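You operate a simulated robot arm through the tools that you are given. There is no shell and no other tool.

Carry out the task below with a simulated two-armed robot. There is one attempt and no reset: what you move stays moved.

Task
Set the cabinet's address to 12.
Fine: red isolator off while the four sliders move, then on again; read the address display. Leave the other controls.

The check looks at the end state, three seconds after you hand in, the way a careful person would. Anything else that was tipped, shoved, dropped, spilled or broken makes it a failure.

Robot
Two 7-joint arms with fingered hands on one trunk that stands fixed in place. Base frame: the origin is at the foot of the trunk, x ahead of it, y to its left, z up. Lengths are in cm, angles in degrees, forces in N, time in s.
The left shoulder is at [7, 16.2, 137.4], the right one opposite. With the tool pointing down near the work surface each hand reaches from about 32 to 82 cm from the base axis, measured 20 degrees to its own side. Payload 4 kg a hand.
Tool frame (each hand has its own): the origin (TCP) lies between the finger pads and is the grasp point; the fingertips stand 2.6 cm ahead of it; z points along the fingers, y is the line along which they close. The gripper opens to 13.2 cm; its body begins 7.3 cm behind the TCP. The gripper is a hand of 4 fingers: y runs from the thumb to the fingers, the wrist lies at [0, 0, -22.4] in the tool frame.
Orientation is that of the tool frame in the base frame, as [roll, pitch, yaw] about the fixed x, y, z axes, in that order (R = Rz(yaw) Ry(pitch) Rx(roll)). With the fingers straight down and closing along the base's y, the tool's x points along the base's -x, its y along +y and its z along -z.

Tools
- The arms move only by the tool apply_moves. It takes "left_plan", "right_plan" or both (then of equal length, played together; a hand with none holds still); each is a list of rows, each a list of 2 entries, a list of its own where there are three numbers: the turn, a rotation vector about the tool's x, y, z in degrees, then the shift along the tool's x, y, z in cm. In form: [[[rx, ry, rz], [x, y, z]], ...]. A call has 1 to 20 rows; each row is the pose to reach, as a shift and turn from the pose commanded when the call began, along the tool's axes at that moment. A row lasts 0.2 s, in which the tool goes at most 5 cm and 8.6 degrees; a call with a longer step from one row to the next is refused whole. Where a pose cannot be reached the arm comes as near as it can. A force on the tool above 40 N (or 10 N above the force at the start of the call, whichever is more), or a blocked arm, ends the call early, and 0.2 s more pass. In this call time passes only in rows, and 0.2 s behind the last. It gives the time, the measured TCP pose, the force on the tool (base axes), the opening and the grip force at its end, in the units of the frame above (readings bear some noise), with the torque about the TCP (base axes, N m) and any sound that the robot's microphone picked up.
- Cameras (640 x 400 px; columns grow to the right, rows downward): "scene" is now at [14.86, -0.65, 163.31]; the picture's right is [-0.03, -1.00, 0.00], its down [-0.33, 0.01, -0.94] and it looks along [0.94, -0.03, -0.33] (base axes); focal length 311 px, centre (320, 200). "left" rides on the left gripper at [-7.3, 0.6, -9.4] in its tool frame; the picture's right is [-0.08, -1.00, 0.00], its down [0.78, -0.06, -0.62] and it looks along [0.61, -0.05, 0.79] (tool axes); focal length 230 px, centre (320, 200). "right" rides on the right gripper at [7.3, 0.6, -9.4] in its tool frame; the picture's right is [-0.08, 1.00, 0.00], its down [-0.78, -0.06, -0.62] and it looks along [-0.61, -0.05, 0.79] (tool axes); focal length 230 px, centre (320, 200). There is no depth. A picture from a camera that has moved, and an enlarged one, comes with that camera's place and axes in the base frame and with its lens. The place of the scene camera against the robot may be out by one fixed shift of up to 1.2 cm in any direction.
- snapshot(camera): a new picture of that camera. It takes no simulated time.
- raise_lower(by): slides the trunk up (or, below 0, down) by that many cm; the arms and the scene camera ride with it, the base frame stays. It gives what a move gives, with no picture.
- move_fingers(finger1, finger2, finger3, thumb_bend, hand): sets how far each is bent, from 0 (flat) to 100 (curled in); at 30 the hand is open as for a grip, at 70 the pads meet at the TCP. One left out holds its place. A second passes; each finger stops where it meets its share of the squeeze, and holds until it gets a number again. It is the only way to open and close the hand. It gives what a move gives, with no picture; readings hold the bend of each and the force on the fingers (four entries, about 0 where the hand has none), thumb and palm.
- aim_head(pan, tilt): turns the head with the scene camera to pan (to the left, within 86 degrees either way) and tilt (down, from -29 to 69), counted from straight ahead of the robot. It gives what a move gives.
- zoom(camera, box): a new picture of the part [left, top, right, bottom] of that camera's present view, enlarged. It takes no simulated time.
- job_done(): hands the job in; it is judged then, once.

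Places have to be worked out from the pictures, the camera data and where the tool is seen. Open the grippers and draw the arms clear of the work before you hand the job in, unless the task says otherwise.

The tools are called after "Request:" as name(argument=value, ...) on one line, values as JSON. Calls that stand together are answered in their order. apply_moves: Moves the arms, as the interface text tells. Its arguments: {"type":"object","properties":{"left_plan":{"type":"array","items":{"type":"array"}},"right_plan":{"type":"array","items":{"type":"array"}}},"required":[]} The other tools are called the same way: raise_lower (by) moves the trunk up or down; move_fingers (finger1, finger2, finger3, thumb_bend, hand) moves the fingers one by one; aim_head (pan, tilt) turns the head that bears the scene camera; snapshot (camera) takes a picture; zoom (camera, box) takes an enlarged picture of a part of a camera's view; job_done () hands the job in.

At the start:

```text
time_s: 0.0
left_eef_pos: [38.26, 14.81, 145.54]
left_ee_rot: [-180.0, 0.0, -179.9]
left_ft_force: [-0.5, -0.1, 0.6]
left_torque: [0.03, -0.02, -0.01]
left_width: 13.17
left_finger_force: 0.0
left_shape: jaw
left_bend: [30.0, 30.0, 30.0, 30.0]
left_finger forces: [0.1, 0.0, 0.1, 0.0, 0.1, 0.0]
right_eef_pos: [45.92, -15.24, 149.73]
right_ee_rot: [-179.9, 0.0, -179.8]
right_ft_force: [-0.4, 0.1, 0.2]
right_torque: [0.0, 0.01, 0.01]
right_width: 13.18
right_finger_force: 0.1
right_shape: jaw
right_bend: [30.0, 30.0, 30.0, 30.0]
right_finger forces: [0.0, 0.0, 0.1, 0.1, 0.0, 0.0]
trunk travel left (down, up): [-85.4, 8.6]
head pan, tilt (commanded): [-1.9, 19.4]
```

scene: 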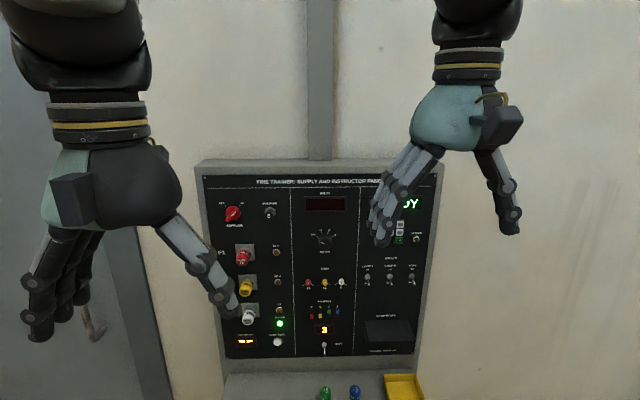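
right: 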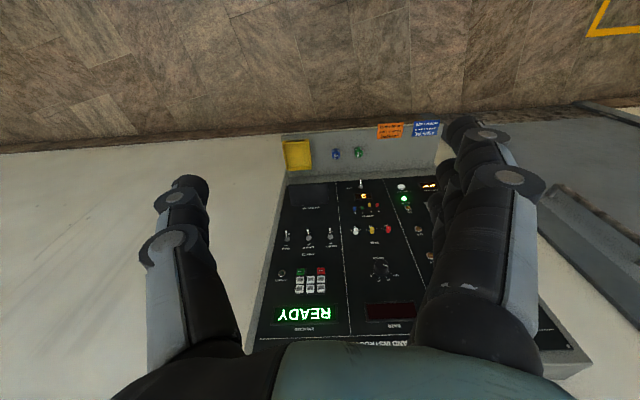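
left: 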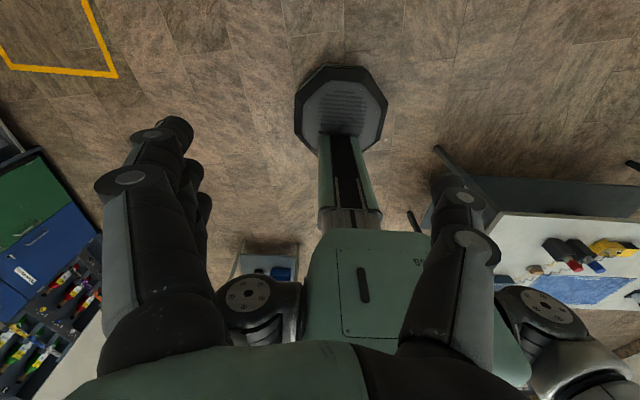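

The panel stands ahead of the robot with several controls; I first look closer at it with enlarged pictures.

Request:
zoom(camera="scene", box=[190, 150, 450, 312])

Request:
zoom(camera="scene", box=[190, 260, 450, 400])

Request:
zoom(camera="scene", box=[280, 290, 370, 360])

```text
2.46 times, centred on (320, 231) of scene
camera zoom: at [14.86, -0.65, 163.31], right [-0.03, -1.0, 0.0], down [-0.33, 0.01, -0.94], along [0.94, -0.03, -0.33], focal length 765 px, centre (320, 124)
```

zoom: 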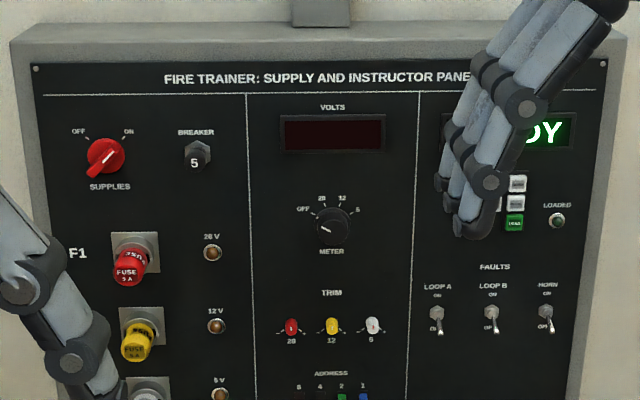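

```text
2.46 times, centred on (320, 330) of scene
camera zoom: at [14.86, -0.65, 163.31], right [-0.03, -1.0, 0.0], down [-0.33, 0.01, -0.94], along [0.94, -0.03, -0.33], focal length 765 px, centre (320, -120)
```

zoom: 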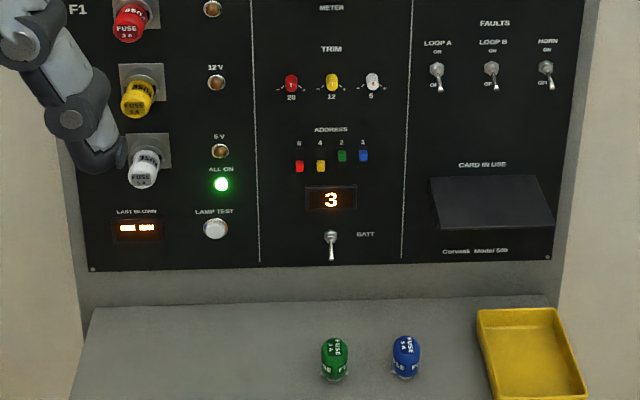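

```text
5.71 times, centred on (325, 325) of scene
camera zoom: at [14.86, -0.65, 163.31], right [-0.03, -1.0, 0.0], down [-0.33, 0.01, -0.94], along [0.94, -0.03, -0.33], focal length 1777 px, centre (291, -514)
```

zoom: 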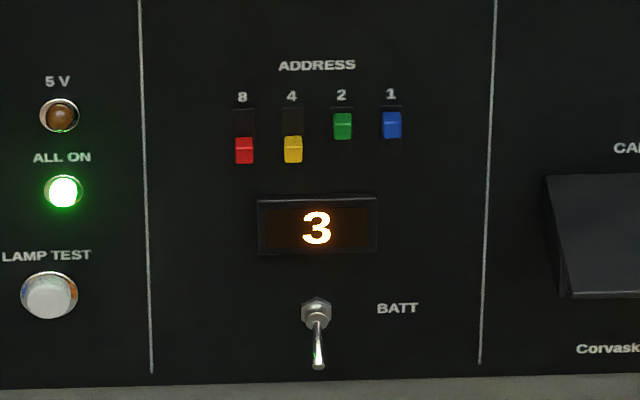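

The sliders 8 and 4 are down, 2 and 1 up (display 3), so all four must change; the red SUPPLIES knob appears to be at ON. I look at the knob more closely.

Request:
zoom(camera="scene", box=[205, 190, 295, 246])

Request:
zoom(camera="scene", box=[290, 295, 355, 336])

Request:
zoom(camera="right", box=[240, 100, 480, 250])

```text
7.11 times, centred on (250, 218) of scene
camera zoom: at [14.86, -0.65, 163.31], right [-0.03, -1.0, 0.0], down [-0.33, 0.01, -0.94], along [0.94, -0.03, -0.33], focal length 2211 px, centre (818, 72)
```

zoom: 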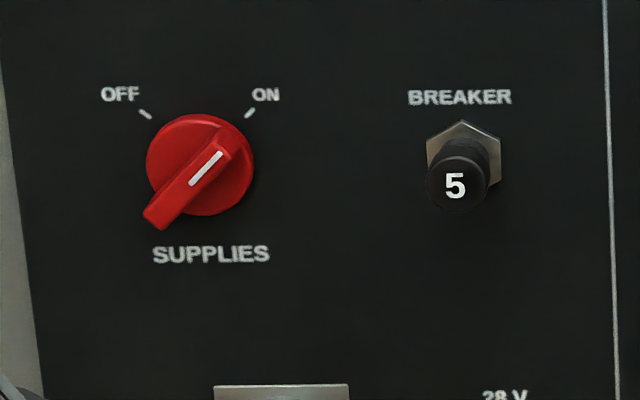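

```text
9.76 times, centred on (322, 316) of scene
camera zoom: at [14.86, -0.65, 163.31], right [-0.03, -1.0, 0.0], down [-0.33, 0.01, -0.94], along [0.94, -0.03, -0.33], focal length 3033 px, centre (296, -927)
```

zoom: 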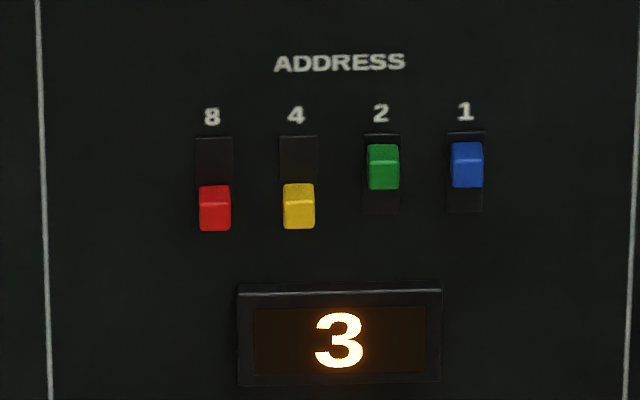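

```text
2.67 times, centred on (360, 175) of right
camera zoom: at [38.65, -14.61, 158.99], right [0.08, 1.0, 0.0], down [0.78, -0.06, 0.62], along [0.61, -0.05, -0.79], focal length 614 px, centre (213, 267)
```

zoom: 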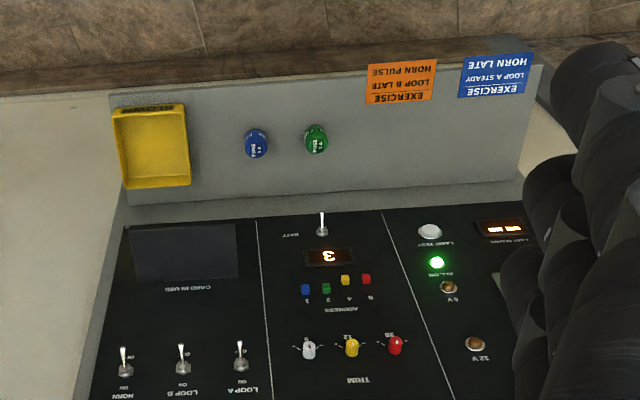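

The knob's bar points to ON (upper right), OFF is upper left, so it needs 90° counter-clockwise. I bring the left hand to point forward at the panel, well short of it (TCP about x=62), to view the knob with its own camera.

Request:
apply_moves(left_plan=[[[0, -7.5, 0], [-1.9, 0.13, 0.5]], [[0, -15, 0], [-3.8, 0.26, 1.0]], [[0, -22.5, 0], [-5.7, 0.39, 1.5]], [[0, -30, 0], [-7.6, 0.52, 2.0]], [[0, -37.5, 0], [-9.5, 0.65, 2.5]], [[0, -45, 0], [-11.4, 0.78, 3.0]], [[0, -52.5, 0], [-13.3, 0.91, 3.5]], [[0, -60, 0], [-15.2, 1.04, 4.0]], [[0, -67.5, 0], [-17.1, 1.17, 4.5]], [[0, -75, 0], [-19, 1.3, 5.0]], [[0, -82.5, 0], [-20.9, 1.43, 5.5]], [[0, -90, 0], [-22.8, 1.56, 6.0]]])

```text
time_s: 2.6
left_eef_pos: [61.15, 16.36, 139.37]
left_ee_rot: [-138.2, 89.9, -138.1]
left_ft_force: [0.1, 0.0, 0.3]
left_torque: [0.0, -0.01, 0.01]
left_width: 13.19
left_finger_force: 0.1
left_shape: jaw
left_bend: [30.0, 30.0, 30.0, 30.0]
left_finger forces: [0.0, 0.0, 0.0, 0.0, 0.0, 0.0]
right_eef_pos: [46.11, -15.15, 149.65]
right_ee_rot: [-179.9, -0.1, -179.9]
right_ft_force: [0.1, 0.4, -1.2]
right_torque: [-0.01, 0.04, 0.0]
right_width: 13.18
right_finger_force: 0.1
right_shape: jaw
right_bend: [30.0, 30.0, 30.0, 30.0]
right_finger forces: [0.1, 0.0, 0.1, 0.0, 0.0, 0.1]
trunk travel left (down, up): [-85.4, 8.6]
head pan, tilt (commanded): [-1.9, 19.4]
```

The left hand reached the forward-pointing pose. I take pictures from the left and scene cameras.

Request:
snapshot(camera="left")

Request:
snapshot(camera="scene")

```text
taken
camera left: at [51.88, 16.95, 146.59], right [0.0, -1.0, 0.08], down [-0.62, -0.06, -0.78], along [0.79, -0.05, -0.62], focal length 230 px, centre (320, 200)
```

left: 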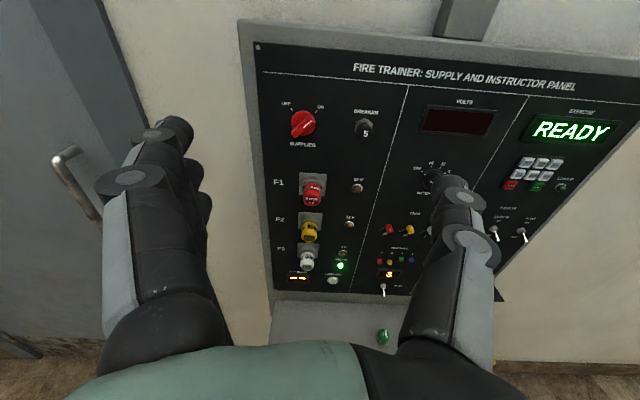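

```text
taken
camera scene: at [15.09, -0.61, 163.29], right [-0.03, -1.0, 0.0], down [-0.33, 0.01, -0.94], along [0.94, -0.03, -0.33], focal length 311 px, centre (320, 200)
```

scene: 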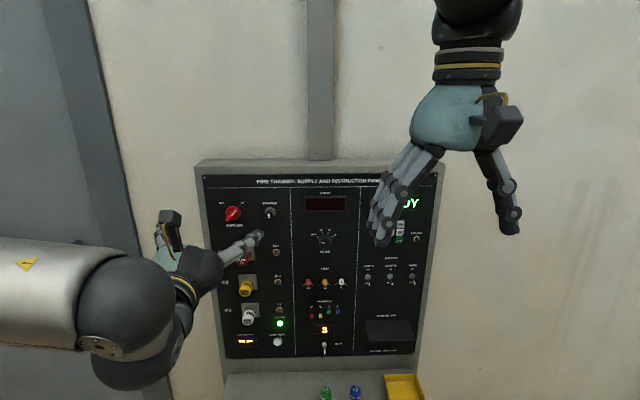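

Triangulating between left and right cameras puts the panel face vertical at about x≈85, the knob at about y≈18.2, z≈134.7, and the sliders at y≈-0.4…-7.5, z≈103.5. I move the left hand closer in line with the knob and roll it 45° so that the closing line lies across the bar.

Request:
apply_moves(left_plan=[[[0, 0, 7.5], [0.8, 0.3, 1.45]], [[0, 0, 15], [1.6, 0.6, 2.9]], [[0, 0, 22.5], [2.4, 0.9, 4.35]], [[0, 0, 30], [3.2, 1.2, 5.8]], [[0, 0, 37.5], [4.0, 1.5, 7.25]], [[0, 0, 45], [4.7, 1.8, 8.85]]])

Request:
snapshot(camera="left")

Request:
snapshot(camera="scene")

```text
time_s: 4.0
left_eef_pos: [70.05, 18.62, 134.76]
left_ee_rot: [90.1, 45.2, 90.2]
left_ft_force: [-0.1, -0.3, -0.5]
left_torque: [-0.01, -0.02, -0.04]
left_width: 13.19
left_finger_force: 0.2
left_shape: jaw
left_bend: [30.0, 30.0, 30.0, 30.0]
left_finger forces: [0.0, 0.0, 0.1, 0.0, 0.0, 0.0]
right_eef_pos: [46.04, -15.07, 149.8]
right_ee_rot: [-179.9, -0.2, -179.9]
right_ft_force: [-0.1, 0.5, -0.3]
right_torque: [-0.01, 0.02, 0.0]
right_width: 13.16
right_finger_force: 0.1
right_shape: jaw
right_bend: [30.0, 30.0, 30.0, 30.0]
right_finger forces: [0.0, 0.0, 0.1, 0.0, 0.0, 0.0]
trunk travel left (down, up): [-85.4, 8.6]
head pan, tilt (commanded): [-1.9, 19.4]
```

```text
taken
camera left: at [60.64, 13.76, 140.18], right [0.0, -0.76, -0.65], down [-0.62, 0.51, -0.6], along [0.79, 0.4, -0.47], focal length 230 px, centre (320, 200)
```

left: 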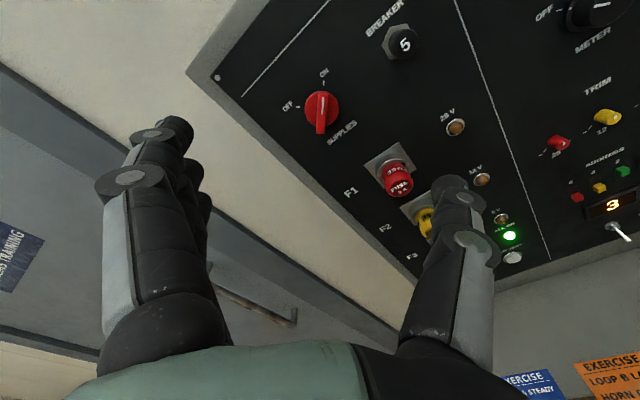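

```text
taken
camera scene: at [15.01, -0.38, 163.3], right [-0.03, -1.0, 0.0], down [-0.33, 0.01, -0.94], along [0.94, -0.03, -0.33], focal length 311 px, centre (320, 200)
```

scene: 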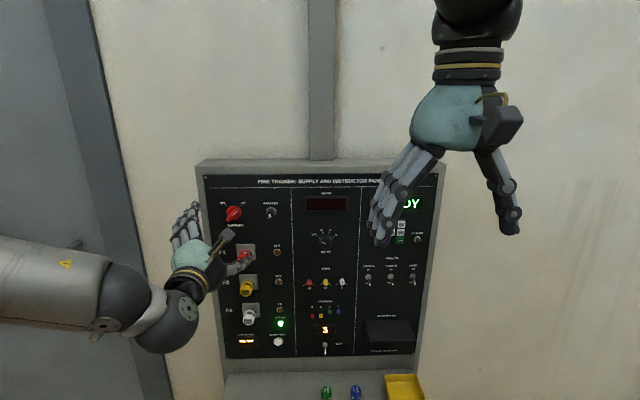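

The bar now lies along the tool's x in the hand camera, as wanted, and both views agree on the knob at about [84, 18.2, 134.8]. I look closer at the knob's depth and shape.

Request:
zoom(camera="left", box=[270, 75, 382, 145])

Request:
zoom(camera="scene", box=[160, 185, 290, 275])

```text
5.71 times, centred on (326, 110) of left
camera zoom: at [60.64, 13.76, 140.18], right [0.0, -0.76, -0.65], down [-0.62, 0.51, -0.6], along [0.79, 0.4, -0.47], focal length 1315 px, centre (286, 714)
```

zoom: 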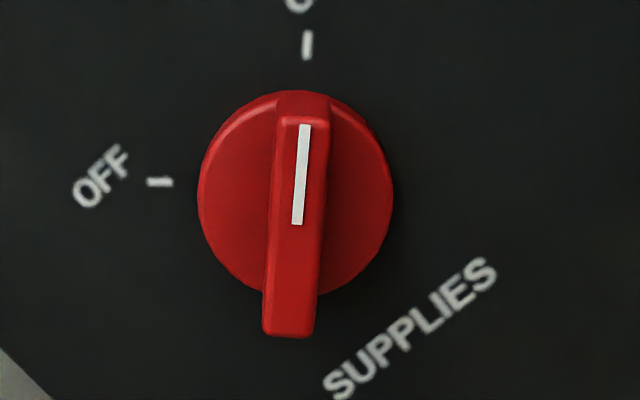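

```text
4.44 times, centred on (225, 230) of scene
camera zoom: at [15.01, -0.38, 163.3], right [-0.03, -1.0, 0.0], down [-0.33, 0.01, -0.94], along [0.94, -0.03, -0.33], focal length 1382 px, centre (742, 67)
```

zoom: 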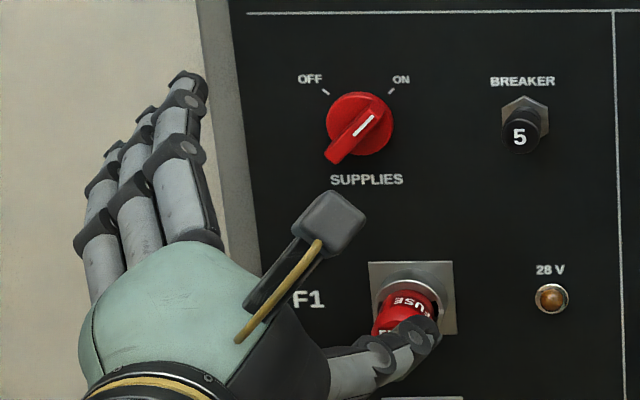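

The knob is a 3.4 cm disk with a bar about 0.9 cm wide and roughly 1 cm tall. I narrow the hand at this safe distance to see where the fingertips come together.

Request:
move_fingers(hand="left", finger1=58, finger2=58, finger3=58, thumb_bend=58)

Request:
snapshot(camera="left")

Request:
zoom(camera="scene", box=[160, 185, 290, 275])

```text
time_s: 5.0
left_eef_pos: [69.79, 18.28, 134.86]
left_ee_rot: [90.0, 45.0, 90.1]
left_ft_force: [-0.5, 0.7, 0.4]
left_torque: [0.01, 0.02, -0.03]
left_width: 4.92
left_finger_force: 0.0
left_shape: fingers
left_bend: [57.0, 57.0, 57.0, 57.0]
left_finger forces: [0.1, 0.1, 0.0, 0.0, 0.0, 0.0]
right_eef_pos: [45.87, -15.24, 149.7]
right_ee_rot: [179.9, 0.0, -180.0]
right_ft_force: [0.7, 0.0, 0.1]
right_torque: [0.01, 0.03, 0.0]
right_width: 13.18
right_finger_force: 0.1
right_shape: jaw
right_bend: [30.0, 30.0, 30.0, 30.0]
right_finger forces: [0.0, 0.0, 0.1, 0.0, 0.0, 0.0]
trunk travel left (down, up): [-85.4, 8.6]
head pan, tilt (commanded): [-1.9, 19.4]
```

```text
taken
camera left: at [60.46, 13.45, 140.27], right [0.0, -0.76, -0.65], down [-0.62, 0.51, -0.6], along [0.79, 0.4, -0.47], focal length 230 px, centre (320, 200)
```

left: 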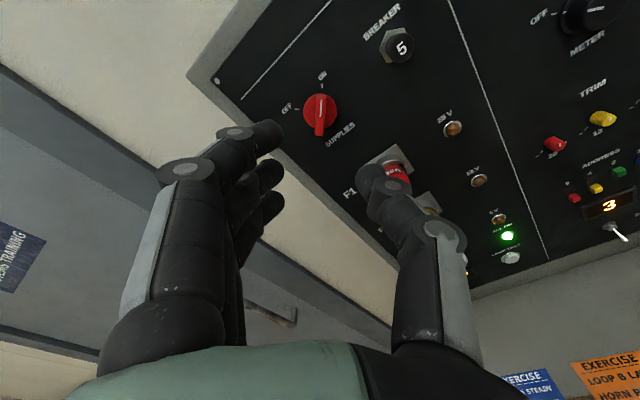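

```text
4.44 times, centred on (225, 230) of scene
camera zoom: at [14.83, -0.7, 163.31], right [-0.03, -1.0, 0.0], down [-0.33, 0.01, -0.94], along [0.94, -0.03, -0.33], focal length 1382 px, centre (742, 67)
```

zoom: 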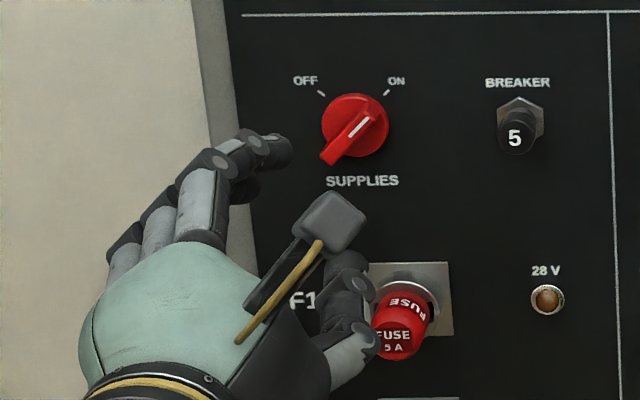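

Opening is 4.9 cm at bend 57, with the tips about 2.6 cm ahead of the TCP as expected. I zoom to check the alignment of the tool axis with the bar.

Request:
zoom(camera="left", box=[270, 75, 382, 145])

```text
5.71 times, centred on (326, 110) of left
camera zoom: at [60.46, 13.45, 140.27], right [0.0, -0.76, -0.65], down [-0.62, 0.51, -0.6], along [0.79, 0.4, -0.47], focal length 1315 px, centre (286, 714)
```

zoom: 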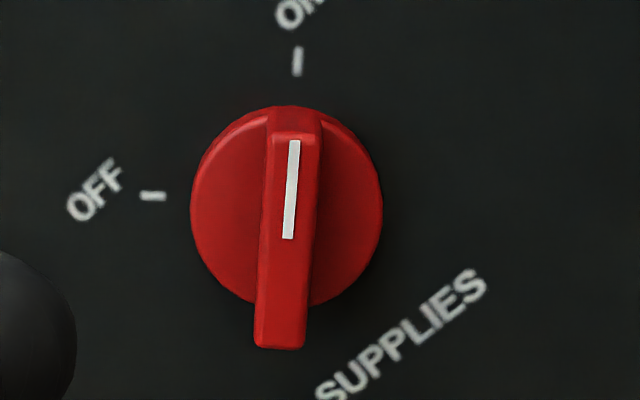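

The tool axis meets the bar's centre line to within a millimetre or two. I advance 8.5 cm so that the tips come just short of the bar's front (tips about x≈81), then look again.

Request:
apply_moves(left_plan=[[[0, 0, 0], [0, 0, 1.5]], [[0, 0, 0], [0, 0, 3.0]], [[0, 0, 0], [0, 0, 4.5]], [[0, 0, 0], [0, 0, 6.0]], [[0, 0, 0], [0, 0, 7.5]], [[0, 0, 0], [0, 0, 8.5]], [[0, 0, 0], [0, 0, 8.5]]])

Request:
snapshot(camera="left")

Request:
zoom(camera="left", box=[240, 60, 400, 160])

Request:
zoom(camera="scene", box=[180, 185, 310, 275])

```text
time_s: 6.6
left_eef_pos: [78.46, 18.24, 134.76]
left_ee_rot: [90.0, 45.1, 90.2]
left_ft_force: [0.0, 0.2, -0.4]
left_torque: [-0.01, 0.03, 0.01]
left_width: 4.9
left_finger_force: 0.0
left_shape: fingers
left_bend: [57.0, 57.0, 57.0, 57.0]
left_finger forces: [0.0, 0.0, 0.0, 0.0, 0.0, 0.0]
right_eef_pos: [45.88, -15.27, 149.71]
right_ee_rot: [179.9, 0.1, -179.9]
right_ft_force: [1.2, 0.4, 0.4]
right_torque: [-0.03, 0.02, -0.05]
right_width: 13.17
right_finger_force: 0.0
right_shape: jaw
right_bend: [30.0, 30.0, 30.0, 30.0]
right_finger forces: [0.0, 0.1, 0.0, 0.1, 0.0, 0.1]
trunk travel left (down, up): [-85.4, 8.6]
head pan, tilt (commanded): [-1.9, 19.4]
```

```text
taken
camera left: at [68.97, 13.46, 140.18], right [0.0, -0.76, -0.65], down [-0.62, 0.51, -0.6], along [0.79, 0.4, -0.47], focal length 230 px, centre (320, 200)
```

left: 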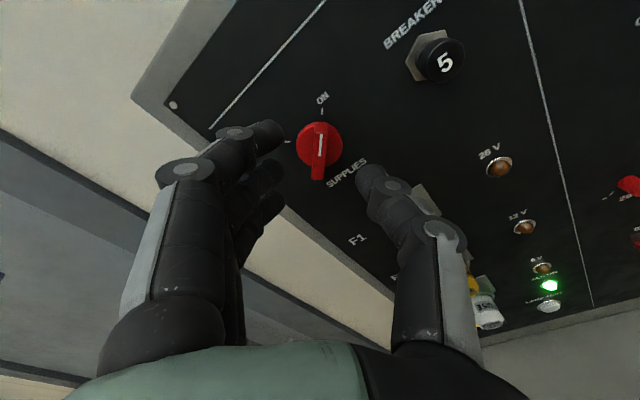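

```text
4.00 times, centred on (320, 110) of left
camera zoom: at [68.97, 13.46, 140.18], right [0.0, -0.76, -0.65], down [-0.62, 0.51, -0.6], along [0.79, 0.4, -0.47], focal length 920 px, centre (320, 560)
```

zoom: 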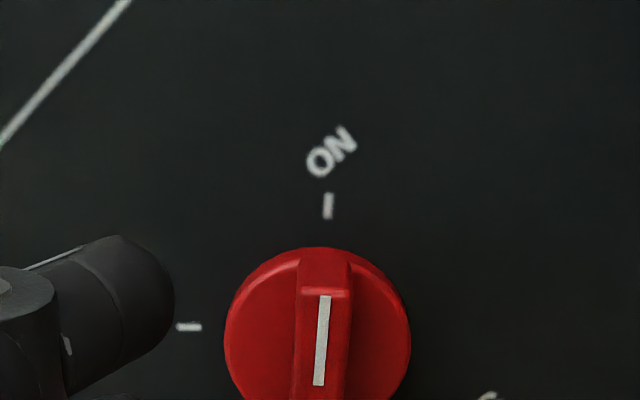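

```text
4.44 times, centred on (245, 230) of scene
camera zoom: at [14.85, -0.63, 163.31], right [-0.03, -1.0, 0.0], down [-0.33, 0.01, -0.94], along [0.94, -0.03, -0.33], focal length 1382 px, centre (653, 67)
```

zoom: 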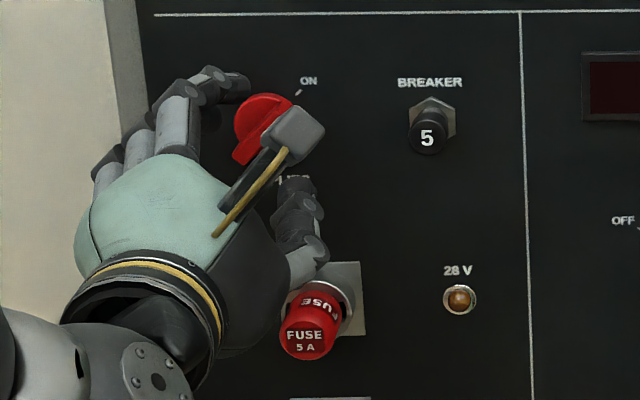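

I zoom the hand camera on the knob to triangulate it between the two stand-offs.

Request:
zoom(camera="left", box=[264, 115, 376, 185])

```text
5.71 times, centred on (320, 150) of left
camera zoom: at [68.97, 13.46, 140.18], right [0.0, -0.76, -0.65], down [-0.62, 0.51, -0.6], along [0.79, 0.4, -0.47], focal length 1315 px, centre (320, 486)
```

zoom: 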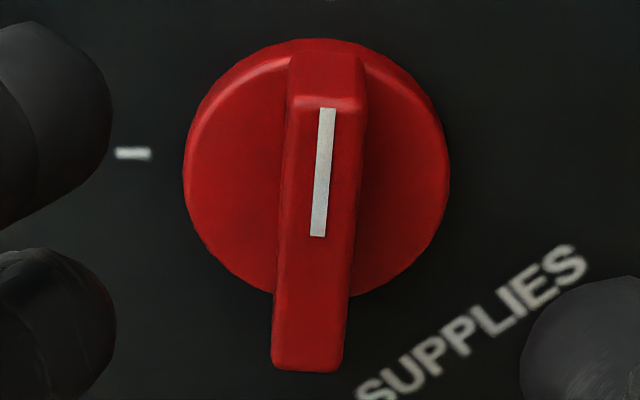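

Triangulating between the two stand-offs puts the panel face at x≈86.5, the disk face ≈85.2, the bar front ≈84.1, and the knob axis about 0.5 cm along tool +x from my axis. I correct that and advance so the tips sit beside the bar just above the disk.

Request:
apply_moves(left_plan=[[[0, 0, 0], [0.25, -0.02, 0.7]], [[0, 0, 0], [0.5, -0.04, 1.4]], [[0, 0, 0], [0.5, -0.04, 2.1]], [[0, 0, 0], [0.5, -0.04, 2.8]], [[0, 0, 0], [0.5, -0.04, 3.4]], [[0, 0, 0], [0.5, -0.04, 3.8]], [[0, 0, 0], [0.5, -0.04, 3.8]]])

Request:
zoom(camera="left", box=[200, 110, 440, 260])

Request:
zoom(camera="scene", box=[180, 185, 310, 275])

```text
time_s: 8.2
left_eef_pos: [82.11, 18.49, 134.28]
left_ee_rot: [90.0, 45.0, 90.1]
left_ft_force: [-0.3, 0.4, 0.1]
left_torque: [0.0, 0.03, -0.01]
left_width: 4.92
left_finger_force: 0.1
left_shape: fingers
left_bend: [57.0, 57.0, 57.0, 57.0]
left_finger forces: [0.0, 0.0, 0.0, 0.0, 0.0, 0.0]
right_eef_pos: [45.91, -15.32, 149.7]
right_ee_rot: [180.0, 0.0, -179.9]
right_ft_force: [0.3, -0.5, 0.9]
right_torque: [-0.01, 0.02, -0.03]
right_width: 13.16
right_finger_force: 0.1
right_shape: jaw
right_bend: [30.0, 30.0, 30.0, 30.0]
right_finger forces: [0.0, 0.0, 0.0, 0.0, 0.0, 0.0]
trunk travel left (down, up): [-85.4, 8.6]
head pan, tilt (commanded): [-1.9, 19.4]
```

```text
2.67 times, centred on (320, 185) of left
camera zoom: at [72.79, 13.71, 139.84], right [0.0, -0.76, -0.65], down [-0.62, 0.51, -0.6], along [0.79, 0.4, -0.47], focal length 614 px, centre (320, 240)
```

zoom: 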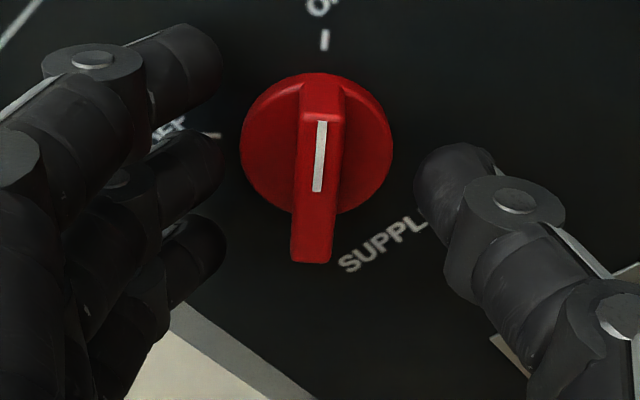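

```text
4.44 times, centred on (245, 230) of scene
camera zoom: at [14.86, -0.66, 163.31], right [-0.03, -1.0, 0.0], down [-0.33, 0.01, -0.94], along [0.94, -0.03, -0.33], focal length 1382 px, centre (653, 67)
```

zoom: 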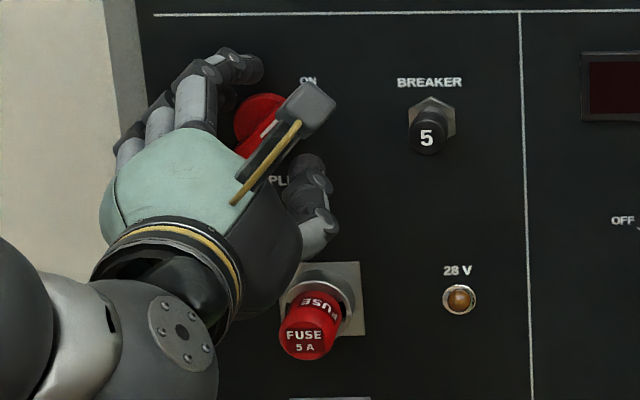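

The bar stands centred between thumb and fingers with the tips about 0.9 cm past its front. I close the hand gently on the bar.

Request:
move_fingers(hand="left", finger1=72, finger2=72, finger3=72, thumb_bend=72)

Request:
zoom(camera="left", box=[200, 110, 440, 260])

Request:
zoom(camera="scene", box=[180, 185, 310, 275])

```text
time_s: 9.2
left_eef_pos: [82.24, 18.53, 134.4]
left_ee_rot: [90.0, 45.0, 90.1]
left_ft_force: [3.7, 1.4, 3.5]
left_torque: [-0.04, -0.05, 0.02]
left_width: 1.72
left_finger_force: 6.6
left_shape: fingers
left_bend: [70.0, 70.0, 71.0, 69.0]
left_finger forces: [3.4, 3.7, 2.4, 0.0, 5.0, 0.1]
right_eef_pos: [45.97, -15.29, 149.66]
right_ee_rot: [179.9, 0.1, -179.9]
right_ft_force: [0.8, -0.5, 0.5]
right_torque: [-0.01, -0.03, 0.0]
right_width: 13.2
right_finger_force: 0.2
right_shape: jaw
right_bend: [30.0, 30.0, 30.0, 30.0]
right_finger forces: [0.0, 0.0, 0.1, 0.0, 0.1, 0.1]
trunk travel left (down, up): [-85.4, 8.6]
head pan, tilt (commanded): [-1.9, 19.4]
```

```text
2.67 times, centred on (320, 185) of left
camera zoom: at [72.84, 13.78, 139.88], right [0.0, -0.76, -0.65], down [-0.62, 0.51, -0.6], along [0.79, 0.4, -0.47], focal length 614 px, centre (320, 240)
```

zoom: 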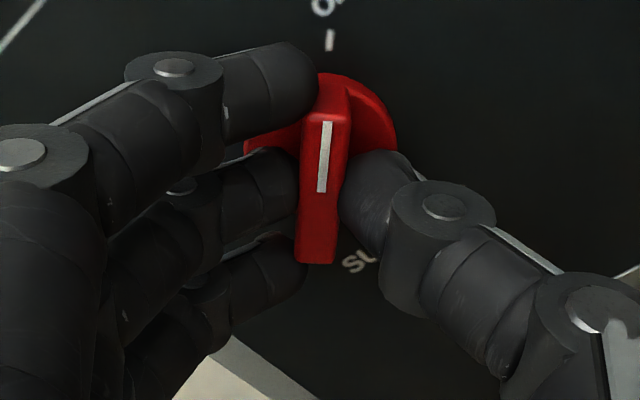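

```text
4.44 times, centred on (245, 230) of scene
camera zoom: at [14.91, -0.6, 163.31], right [-0.03, -1.0, 0.0], down [-0.33, 0.01, -0.94], along [0.94, -0.03, -0.33], focal length 1382 px, centre (653, 67)
```

zoom: 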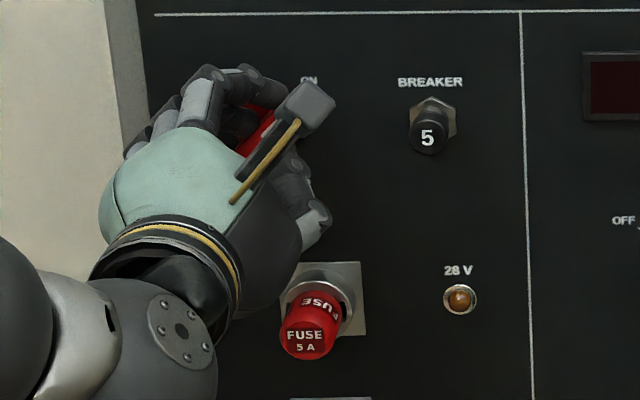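

All three fingers and the thumb hold the bar evenly. I turn the tool counter-clockwise (negative about tool z) by 45° first, watching force and torque.

Request:
apply_moves(left_plan=[[[0, 0, -5], [0, 0, 0]], [[0, 0, -10], [0, 0, 0]], [[0, 0, -15], [0, 0, 0]], [[0, 0, -20], [0, 0, 0]], [[0, 0, -25], [0, 0, 0]], [[0, 0, -30], [0, 0, 0]], [[0, 0, -35], [0, 0, 0]], [[0, 0, -40], [0, 0, 0]], [[0, 0, -45], [0, 0, 0]]])

Request:
snapshot(camera="left")

Request:
snapshot(camera="scene")

```text
time_s: 11.2
left_eef_pos: [82.1, 18.51, 134.36]
left_ee_rot: [-102.5, 89.9, -102.4]
left_ft_force: [3.6, 0.1, 2.4]
left_torque: [-0.02, -0.06, 0.03]
left_width: 1.59
left_finger_force: 6.8
left_shape: fingers
left_bend: [71.0, 70.0, 71.0, 69.0]
left_finger forces: [2.2, 3.2, 2.2, 0.1, 5.7, 0.0]
right_eef_pos: [45.98, -15.19, 149.78]
right_ee_rot: [-180.0, 0.0, -179.8]
right_ft_force: [0.4, 0.9, 0.4]
right_torque: [-0.01, -0.04, 0.02]
right_width: 13.17
right_finger_force: 0.1
right_shape: jaw
right_bend: [30.0, 30.0, 30.0, 30.0]
right_finger forces: [0.0, 0.1, 0.0, 0.0, 0.0, 0.0]
trunk travel left (down, up): [-85.4, 8.6]
head pan, tilt (commanded): [-1.9, 19.4]
```

```text
taken
camera left: at [72.81, 19.1, 141.54], right [0.0, -1.0, 0.08], down [-0.62, -0.06, -0.78], along [0.79, -0.05, -0.62], focal length 230 px, centre (320, 200)
```

left: 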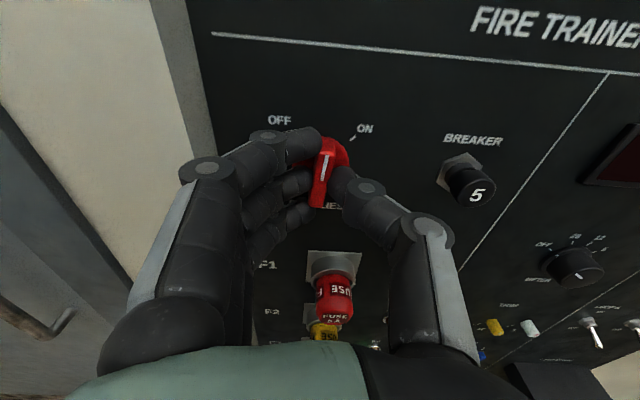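

```text
taken
camera scene: at [14.92, -0.6, 163.3], right [-0.03, -1.0, 0.0], down [-0.33, 0.01, -0.94], along [0.94, -0.03, -0.33], focal length 311 px, centre (320, 200)
```

scene: 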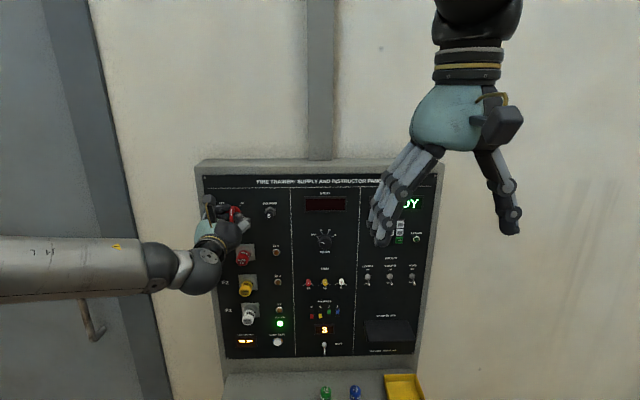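

The knob turned along with the hand with almost no resistance. I continue another 47° to reach OFF.

Request:
apply_moves(left_plan=[[[0, 0, -5], [0, 0, 0]], [[0, 0, -10], [0, 0, 0]], [[0, 0, -15], [0, 0, 0]], [[0, 0, -20], [0, 0, 0]], [[0, 0, -25], [0, 0, 0]], [[0, 0, -30], [0, 0, 0]], [[0, 0, -35], [0, 0, 0]], [[0, 0, -40], [0, 0, 0]], [[0, 0, -44], [0, 0, 0]], [[0, 0, -47], [0, 0, 0]]])

Request:
snapshot(camera="left")

Request:
snapshot(camera="scene")

```text
time_s: 13.4
left_eef_pos: [82.18, 18.45, 134.41]
left_ee_rot: [-90.2, 42.9, -90.0]
left_ft_force: [0.2, -1.8, 0.2]
left_torque: [-0.01, -0.02, -0.01]
left_width: 1.53
left_finger_force: 7.1
left_shape: fingers
left_bend: [71.0, 71.0, 71.0, 69.0]
left_finger forces: [1.6, 3.2, 2.1, 0.1, 6.6, 0.1]
right_eef_pos: [45.92, -15.23, 149.69]
right_ee_rot: [179.9, 0.0, -179.8]
right_ft_force: [0.8, -0.2, 0.2]
right_torque: [0.0, -0.02, 0.02]
right_width: 13.15
right_finger_force: 0.0
right_shape: jaw
right_bend: [30.0, 30.0, 30.0, 30.0]
right_finger forces: [0.1, 0.0, 0.1, 0.0, 0.0, 0.1]
trunk travel left (down, up): [-85.4, 8.6]
head pan, tilt (commanded): [-1.9, 19.4]
```

```text
taken
camera left: at [72.85, 24.19, 138.79], right [0.0, -0.62, 0.78], down [-0.62, -0.62, -0.49], along [0.79, -0.48, -0.38], focal length 230 px, centre (320, 200)
```

left: 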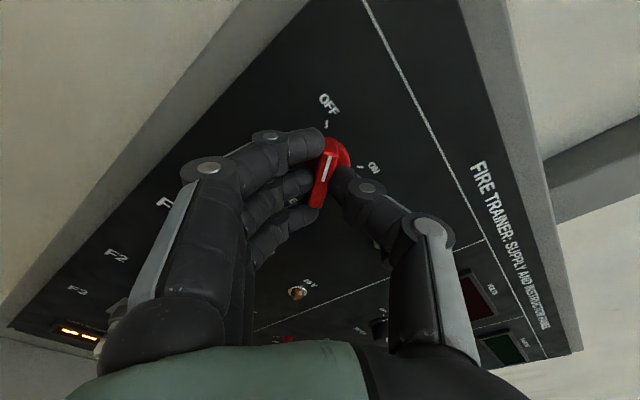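

```text
taken
camera scene: at [14.85, -0.65, 163.31], right [-0.03, -1.0, 0.0], down [-0.33, 0.01, -0.94], along [0.94, -0.03, -0.33], focal length 311 px, centre (320, 200)
```

scene: 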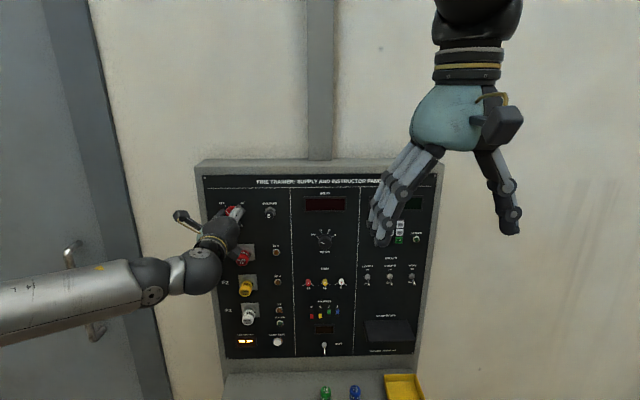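

OFF is reached: the READY, address and ALL ON displays went dark. I keep the left hand holding the knob at OFF and bring the right hand to a forward-pointing pose, well in front of the panel and high above the shelf.

Request:
apply_moves(right_plan=[[[0, -7.5, 0], [-1.3, 0.6, 1.8]], [[0, -15, 0], [-2.6, 1.2, 3.6]], [[0, -22.5, 0], [-3.9, 1.8, 5.4]], [[0, -30, 0], [-5.2, 2.4, 7.2]], [[0, -37.5, 0], [-6.5, 3.0, 9.0]], [[0, -45, 0], [-7.8, 3.6, 10.8]], [[0, -52.5, 0], [-9.1, 4.2, 12.6]], [[0, -60, 0], [-10.4, 4.8, 14.4]], [[0, -67.5, 0], [-11.7, 5.4, 16.2]], [[0, -75, 0], [-13, 6.0, 18.0]], [[0, -82.5, 0], [-14.3, 6.6, 20]], [[0, -90, 0], [-16, 7.2, 22]]])

Request:
snapshot(camera="right")

Request:
snapshot(camera="scene")

```text
time_s: 16.0
left_eef_pos: [82.3, 18.47, 134.25]
left_ee_rot: [-90.2, 43.0, -90.2]
left_ft_force: [-5.3, -1.1, -1.5]
left_torque: [-0.01, -0.01, -0.05]
left_width: 1.51
left_finger_force: 8.8
left_shape: fingers
left_bend: [71.0, 71.0, 72.0, 69.0]
left_finger forces: [2.0, 4.1, 3.2, 0.1, 7.3, 0.0]
right_eef_pos: [63.35, -7.22, 129.5]
right_ee_rot: [-176.5, 89.6, -176.4]
right_ft_force: [0.1, -0.5, 0.5]
right_torque: [-0.01, -0.03, -0.06]
right_width: 13.21
right_finger_force: 0.0
right_shape: jaw
right_bend: [30.0, 30.0, 30.0, 30.0]
right_finger forces: [0.0, 0.0, 0.0, 0.0, 0.1, 0.0]
right hand out of reach, approached as far as the arm can: row 12
trunk travel left (down, up): [-85.4, 8.6]
head pan, tilt (commanded): [-1.9, 19.4]
```

```text
taken
camera right: at [53.99, -6.58, 122.12], right [0.0, 1.0, 0.08], down [-0.61, -0.06, 0.79], along [0.79, -0.05, 0.61], focal length 230 px, centre (320, 200)
```

right: 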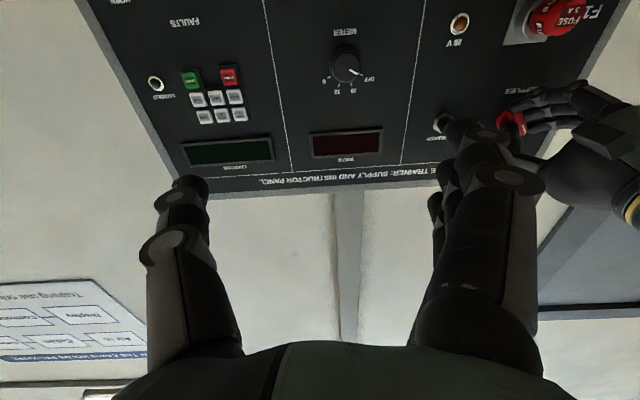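

```text
taken
camera scene: at [14.96, -0.51, 163.31], right [-0.03, -1.0, 0.0], down [-0.33, 0.01, -0.94], along [0.94, -0.03, -0.33], focal length 311 px, centre (320, 200)
```

scene: 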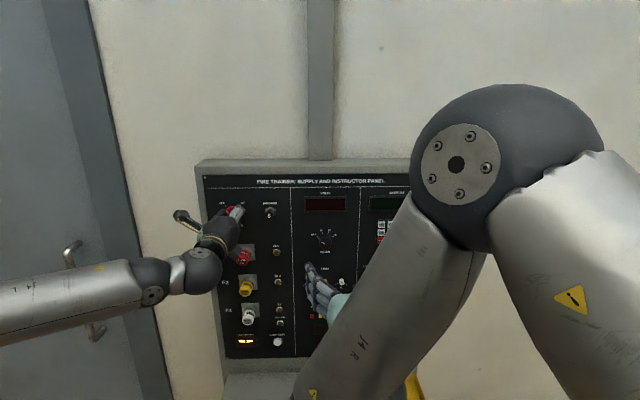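

The right elbow came up high and the last row was slightly out of reach, near the body. Going forward and down should ease it, so I move the right hand toward x≈71, z≈114 while rolling it +90° (fingers above, thumb below).

Request:
apply_moves(right_plan=[[[0, 0, 7.5], [1.2, 0.1, 0.9]], [[0, 0, 15], [2.4, 0.2, 1.8]], [[0, 0, 22.5], [3.6, 0.3, 2.7]], [[0, 0, 30], [4.8, 0.4, 3.6]], [[0, 0, 37.5], [6.0, 0.5, 4.5]], [[0, 0, 45], [7.2, 0.6, 5.4]], [[0, 0, 52.5], [8.4, 0.7, 6.3]], [[0, 0, 60], [9.6, 0.8, 7.2]], [[0, 0, 67.5], [10.8, 0.9, 8.1]], [[0, 0, 75], [12, 1.0, 9.0]], [[0, 0, 82.5], [13, 1.0, 9.0]], [[0, 0, 90], [14, 1.0, 9.0]]])

Request:
snapshot(camera="right")

Request:
snapshot(camera="scene")

```text
time_s: 18.6
left_eef_pos: [82.19, 18.33, 134.37]
left_ee_rot: [-90.0, 43.1, -90.0]
left_ft_force: [-0.7, -2.2, -2.1]
left_torque: [-0.04, 0.03, -0.03]
left_width: 1.54
left_finger_force: 7.2
left_shape: fingers
left_bend: [71.0, 71.0, 71.0, 69.0]
left_finger forces: [1.7, 3.7, 3.1, 0.0, 6.5, 0.0]
right_eef_pos: [72.16, -6.29, 115.24]
right_ee_rot: [90.0, -0.1, 90.0]
right_ft_force: [-0.5, 0.5, 0.0]
right_torque: [0.03, 0.01, 0.05]
right_width: 13.19
right_finger_force: 0.0
right_shape: jaw
right_bend: [30.0, 30.0, 30.0, 30.0]
right_finger forces: [0.1, 0.0, 0.0, 0.1, 0.0, 0.0]
right hand out of reach, approached as far as the arm can: row 1, 2, 4, 5
trunk travel left (down, up): [-85.4, 8.6]
head pan, tilt (commanded): [-1.9, 19.4]
```

```text
taken
camera right: at [62.85, 1.04, 115.7], right [0.0, -0.08, 1.0], down [-0.62, -0.79, -0.06], along [0.79, -0.61, -0.05], focal length 230 px, centre (320, 200)
```

right: 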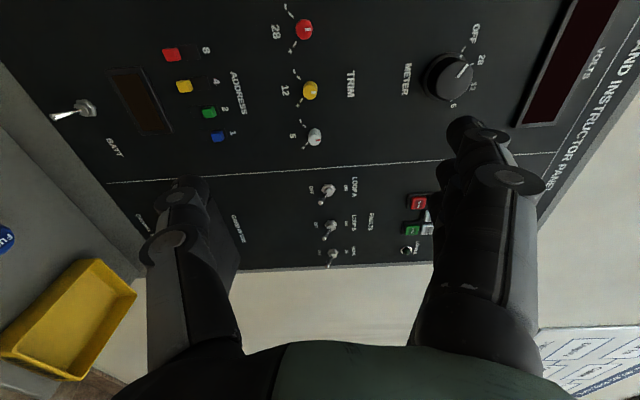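

```text
taken
camera scene: at [14.89, -0.7, 163.31], right [-0.03, -1.0, 0.0], down [-0.33, 0.01, -0.94], along [0.94, -0.03, -0.33], focal length 311 px, centre (320, 200)
```

scene: 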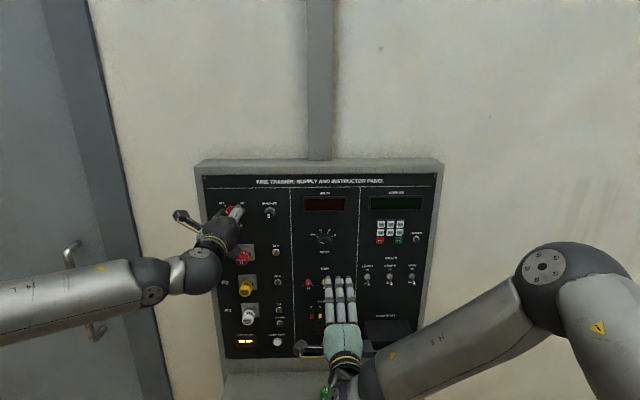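

The right hand is now level at about [72.1, -6.3, 115], fingers above and thumb below, with the sliders in its camera's view. I zoom on the sliders for precise positions.

Request:
zoom(camera="right", box=[130, 30, 290, 130])

Request:
zoom(camera="right", box=[130, 70, 290, 170])

Request:
zoom(camera="scene", box=[270, 240, 400, 320])

```text
4.00 times, centred on (210, 80) of right
camera zoom: at [62.85, 1.04, 115.7], right [0.0, -0.08, 1.0], down [-0.62, -0.79, -0.06], along [0.79, -0.61, -0.05], focal length 920 px, centre (760, 680)
```

zoom: 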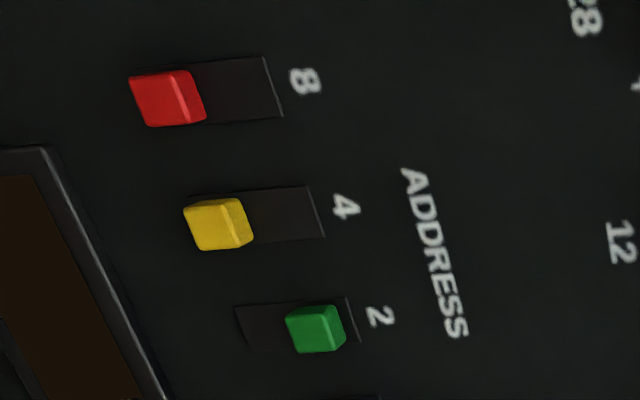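

```text
4.00 times, centred on (210, 120) of right
camera zoom: at [62.85, 1.04, 115.7], right [0.0, -0.08, 1.0], down [-0.62, -0.79, -0.06], along [0.79, -0.61, -0.05], focal length 920 px, centre (760, 520)
```

zoom: 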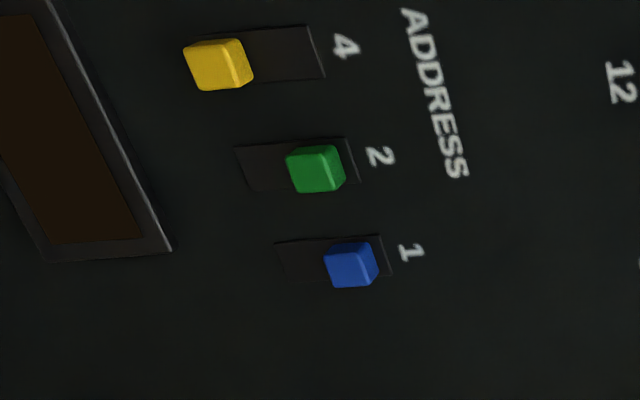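

```text
4.92 times, centred on (335, 280) of scene
camera zoom: at [14.89, -0.7, 163.31], right [-0.03, -1.0, 0.0], down [-0.33, 0.01, -0.94], along [0.94, -0.03, -0.33], focal length 1531 px, centre (246, -194)
```

zoom: 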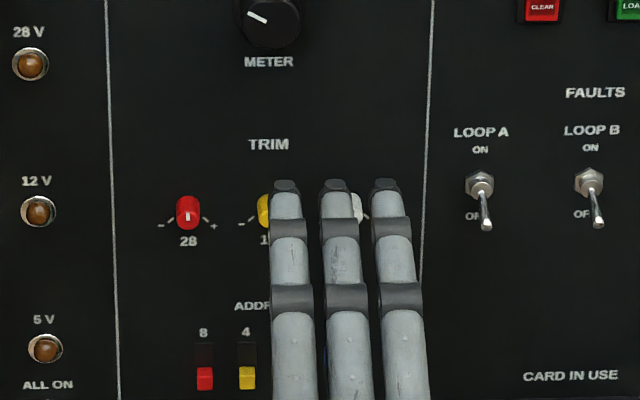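

Sliders triangulate to y ≈ -0.1 (8), -2.6 (4), -5.0 (2), -7.5 (1), down level z≈102.8, up level z≈104.2; their spacing matches the finger spacing. I narrow the right hand to a 4.9 cm opening and then look at the shape.

Request:
move_fingers(hand="right", finger1=58, finger2=58, finger3=58, thumb_bend=58)

Request:
snapshot(camera="right")

Request:
zoom(camera="scene", box=[270, 250, 400, 330])

```text
time_s: 19.6
left_eef_pos: [82.34, 18.4, 134.24]
left_ee_rot: [-90.0, 43.0, -90.0]
left_ft_force: [-1.0, -2.0, -1.6]
left_torque: [0.02, 0.05, -0.03]
left_width: 1.56
left_finger_force: 7.6
left_shape: fingers
left_bend: [71.0, 71.0, 71.0, 69.0]
left_finger forces: [1.6, 3.7, 3.0, 0.0, 6.5, 0.0]
right_eef_pos: [72.14, -6.37, 115.17]
right_ee_rot: [89.9, 0.1, 90.1]
right_ft_force: [0.1, -0.5, 1.4]
right_torque: [0.03, 0.04, 0.01]
right_width: 4.9
right_finger_force: 0.0
right_shape: fingers
right_bend: [57.0, 57.0, 57.0, 57.0]
right_finger forces: [0.1, 0.0, 0.0, 0.0, 0.0, 0.0]
trunk travel left (down, up): [-85.4, 8.6]
head pan, tilt (commanded): [-1.9, 19.4]
```

```text
taken
camera right: at [62.84, 1.05, 115.71], right [0.0, -0.08, 1.0], down [-0.62, -0.79, -0.06], along [0.79, -0.61, -0.05], focal length 230 px, centre (320, 200)
```

right: 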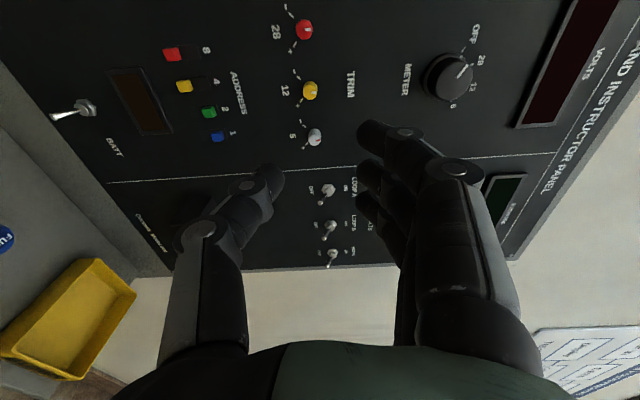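

```text
4.92 times, centred on (335, 290) of scene
camera zoom: at [14.89, -0.69, 163.3], right [-0.03, -1.0, 0.0], down [-0.33, 0.01, -0.94], along [0.94, -0.03, -0.33], focal length 1531 px, centre (246, -243)
```

zoom: 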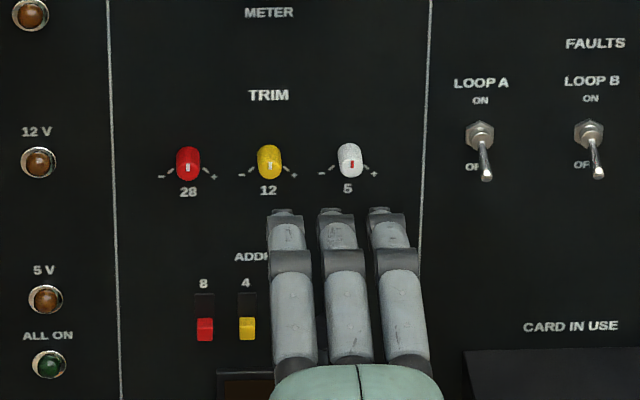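

Nothing lies in the way. I lower the right hand to z≈103.8 and y≈-7.65 at this stand-off, then advance to x≈78 so that the tips are about 6 cm from the panel.

Request:
apply_moves(right_plan=[[[0, 0, 0], [-0.4, -2.0, 0]], [[0, 0, 0], [-0.8, -4.0, 0]], [[0, 0, 0], [-1.2, -6.0, 0]], [[0, 0, 0], [-1.35, -8.0, 0]], [[0, 0, 0], [-1.35, -10.0, 0]], [[0, 0, 0], [-1.35, -11.4, 0]], [[0, 0, 0], [-1.35, -11.4, 2]], [[0, 0, 0], [-1.35, -11.4, 4]], [[0, 0, 0], [-1.35, -11.4, 5.9]], [[0, 0, 0], [-1.35, -11.4, 5.9]]])

Request:
snapshot(camera="right")

Request:
snapshot(camera="scene")

```text
time_s: 21.8
left_eef_pos: [82.29, 18.38, 134.45]
left_ee_rot: [-90.0, 43.1, -89.9]
left_ft_force: [-0.9, 1.0, -2.9]
left_torque: [-0.03, 0.01, 0.01]
left_width: 1.55
left_finger_force: 7.3
left_shape: fingers
left_bend: [71.0, 71.0, 71.0, 69.0]
left_finger forces: [2.1, 4.3, 2.8, 0.0, 5.4, 0.0]
right_eef_pos: [78.07, -7.85, 103.87]
right_ee_rot: [89.9, 0.0, 90.0]
right_ft_force: [0.0, -0.3, 0.7]
right_torque: [0.04, -0.01, 0.03]
right_width: 4.84
right_finger_force: 0.1
right_shape: fingers
right_bend: [57.0, 57.0, 57.0, 57.0]
right_finger forces: [0.0, 0.1, 0.1, 0.0, 0.1, 0.0]
right hand out of reach, approached as far as the arm can: row 3, 4, 5, 6, 7, 8
trunk travel left (down, up): [-85.4, 8.6]
head pan, tilt (commanded): [-1.9, 19.4]
```

```text
taken
camera right: at [68.71, -0.39, 104.28], right [0.0, -0.08, 1.0], down [-0.62, -0.79, -0.06], along [0.79, -0.61, -0.05], focal length 230 px, centre (320, 200)
```

right: 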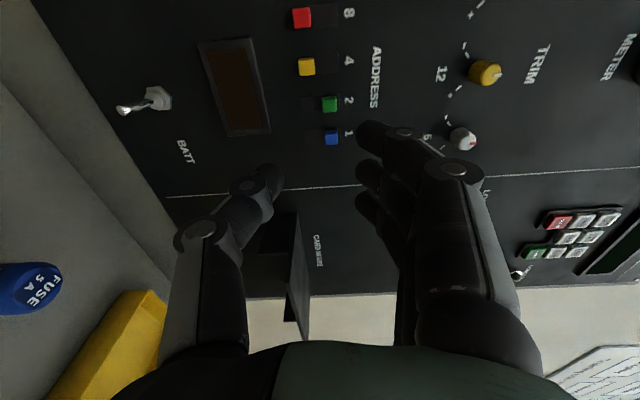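

```text
taken
camera scene: at [14.89, -0.78, 163.3], right [-0.03, -1.0, 0.0], down [-0.33, 0.01, -0.94], along [0.94, -0.03, -0.33], focal length 311 px, centre (320, 200)
```

scene: 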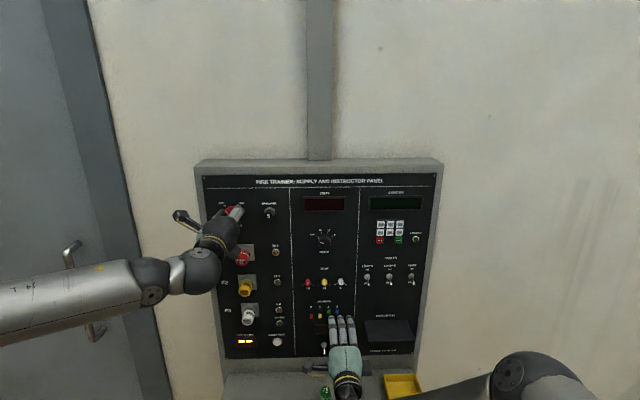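

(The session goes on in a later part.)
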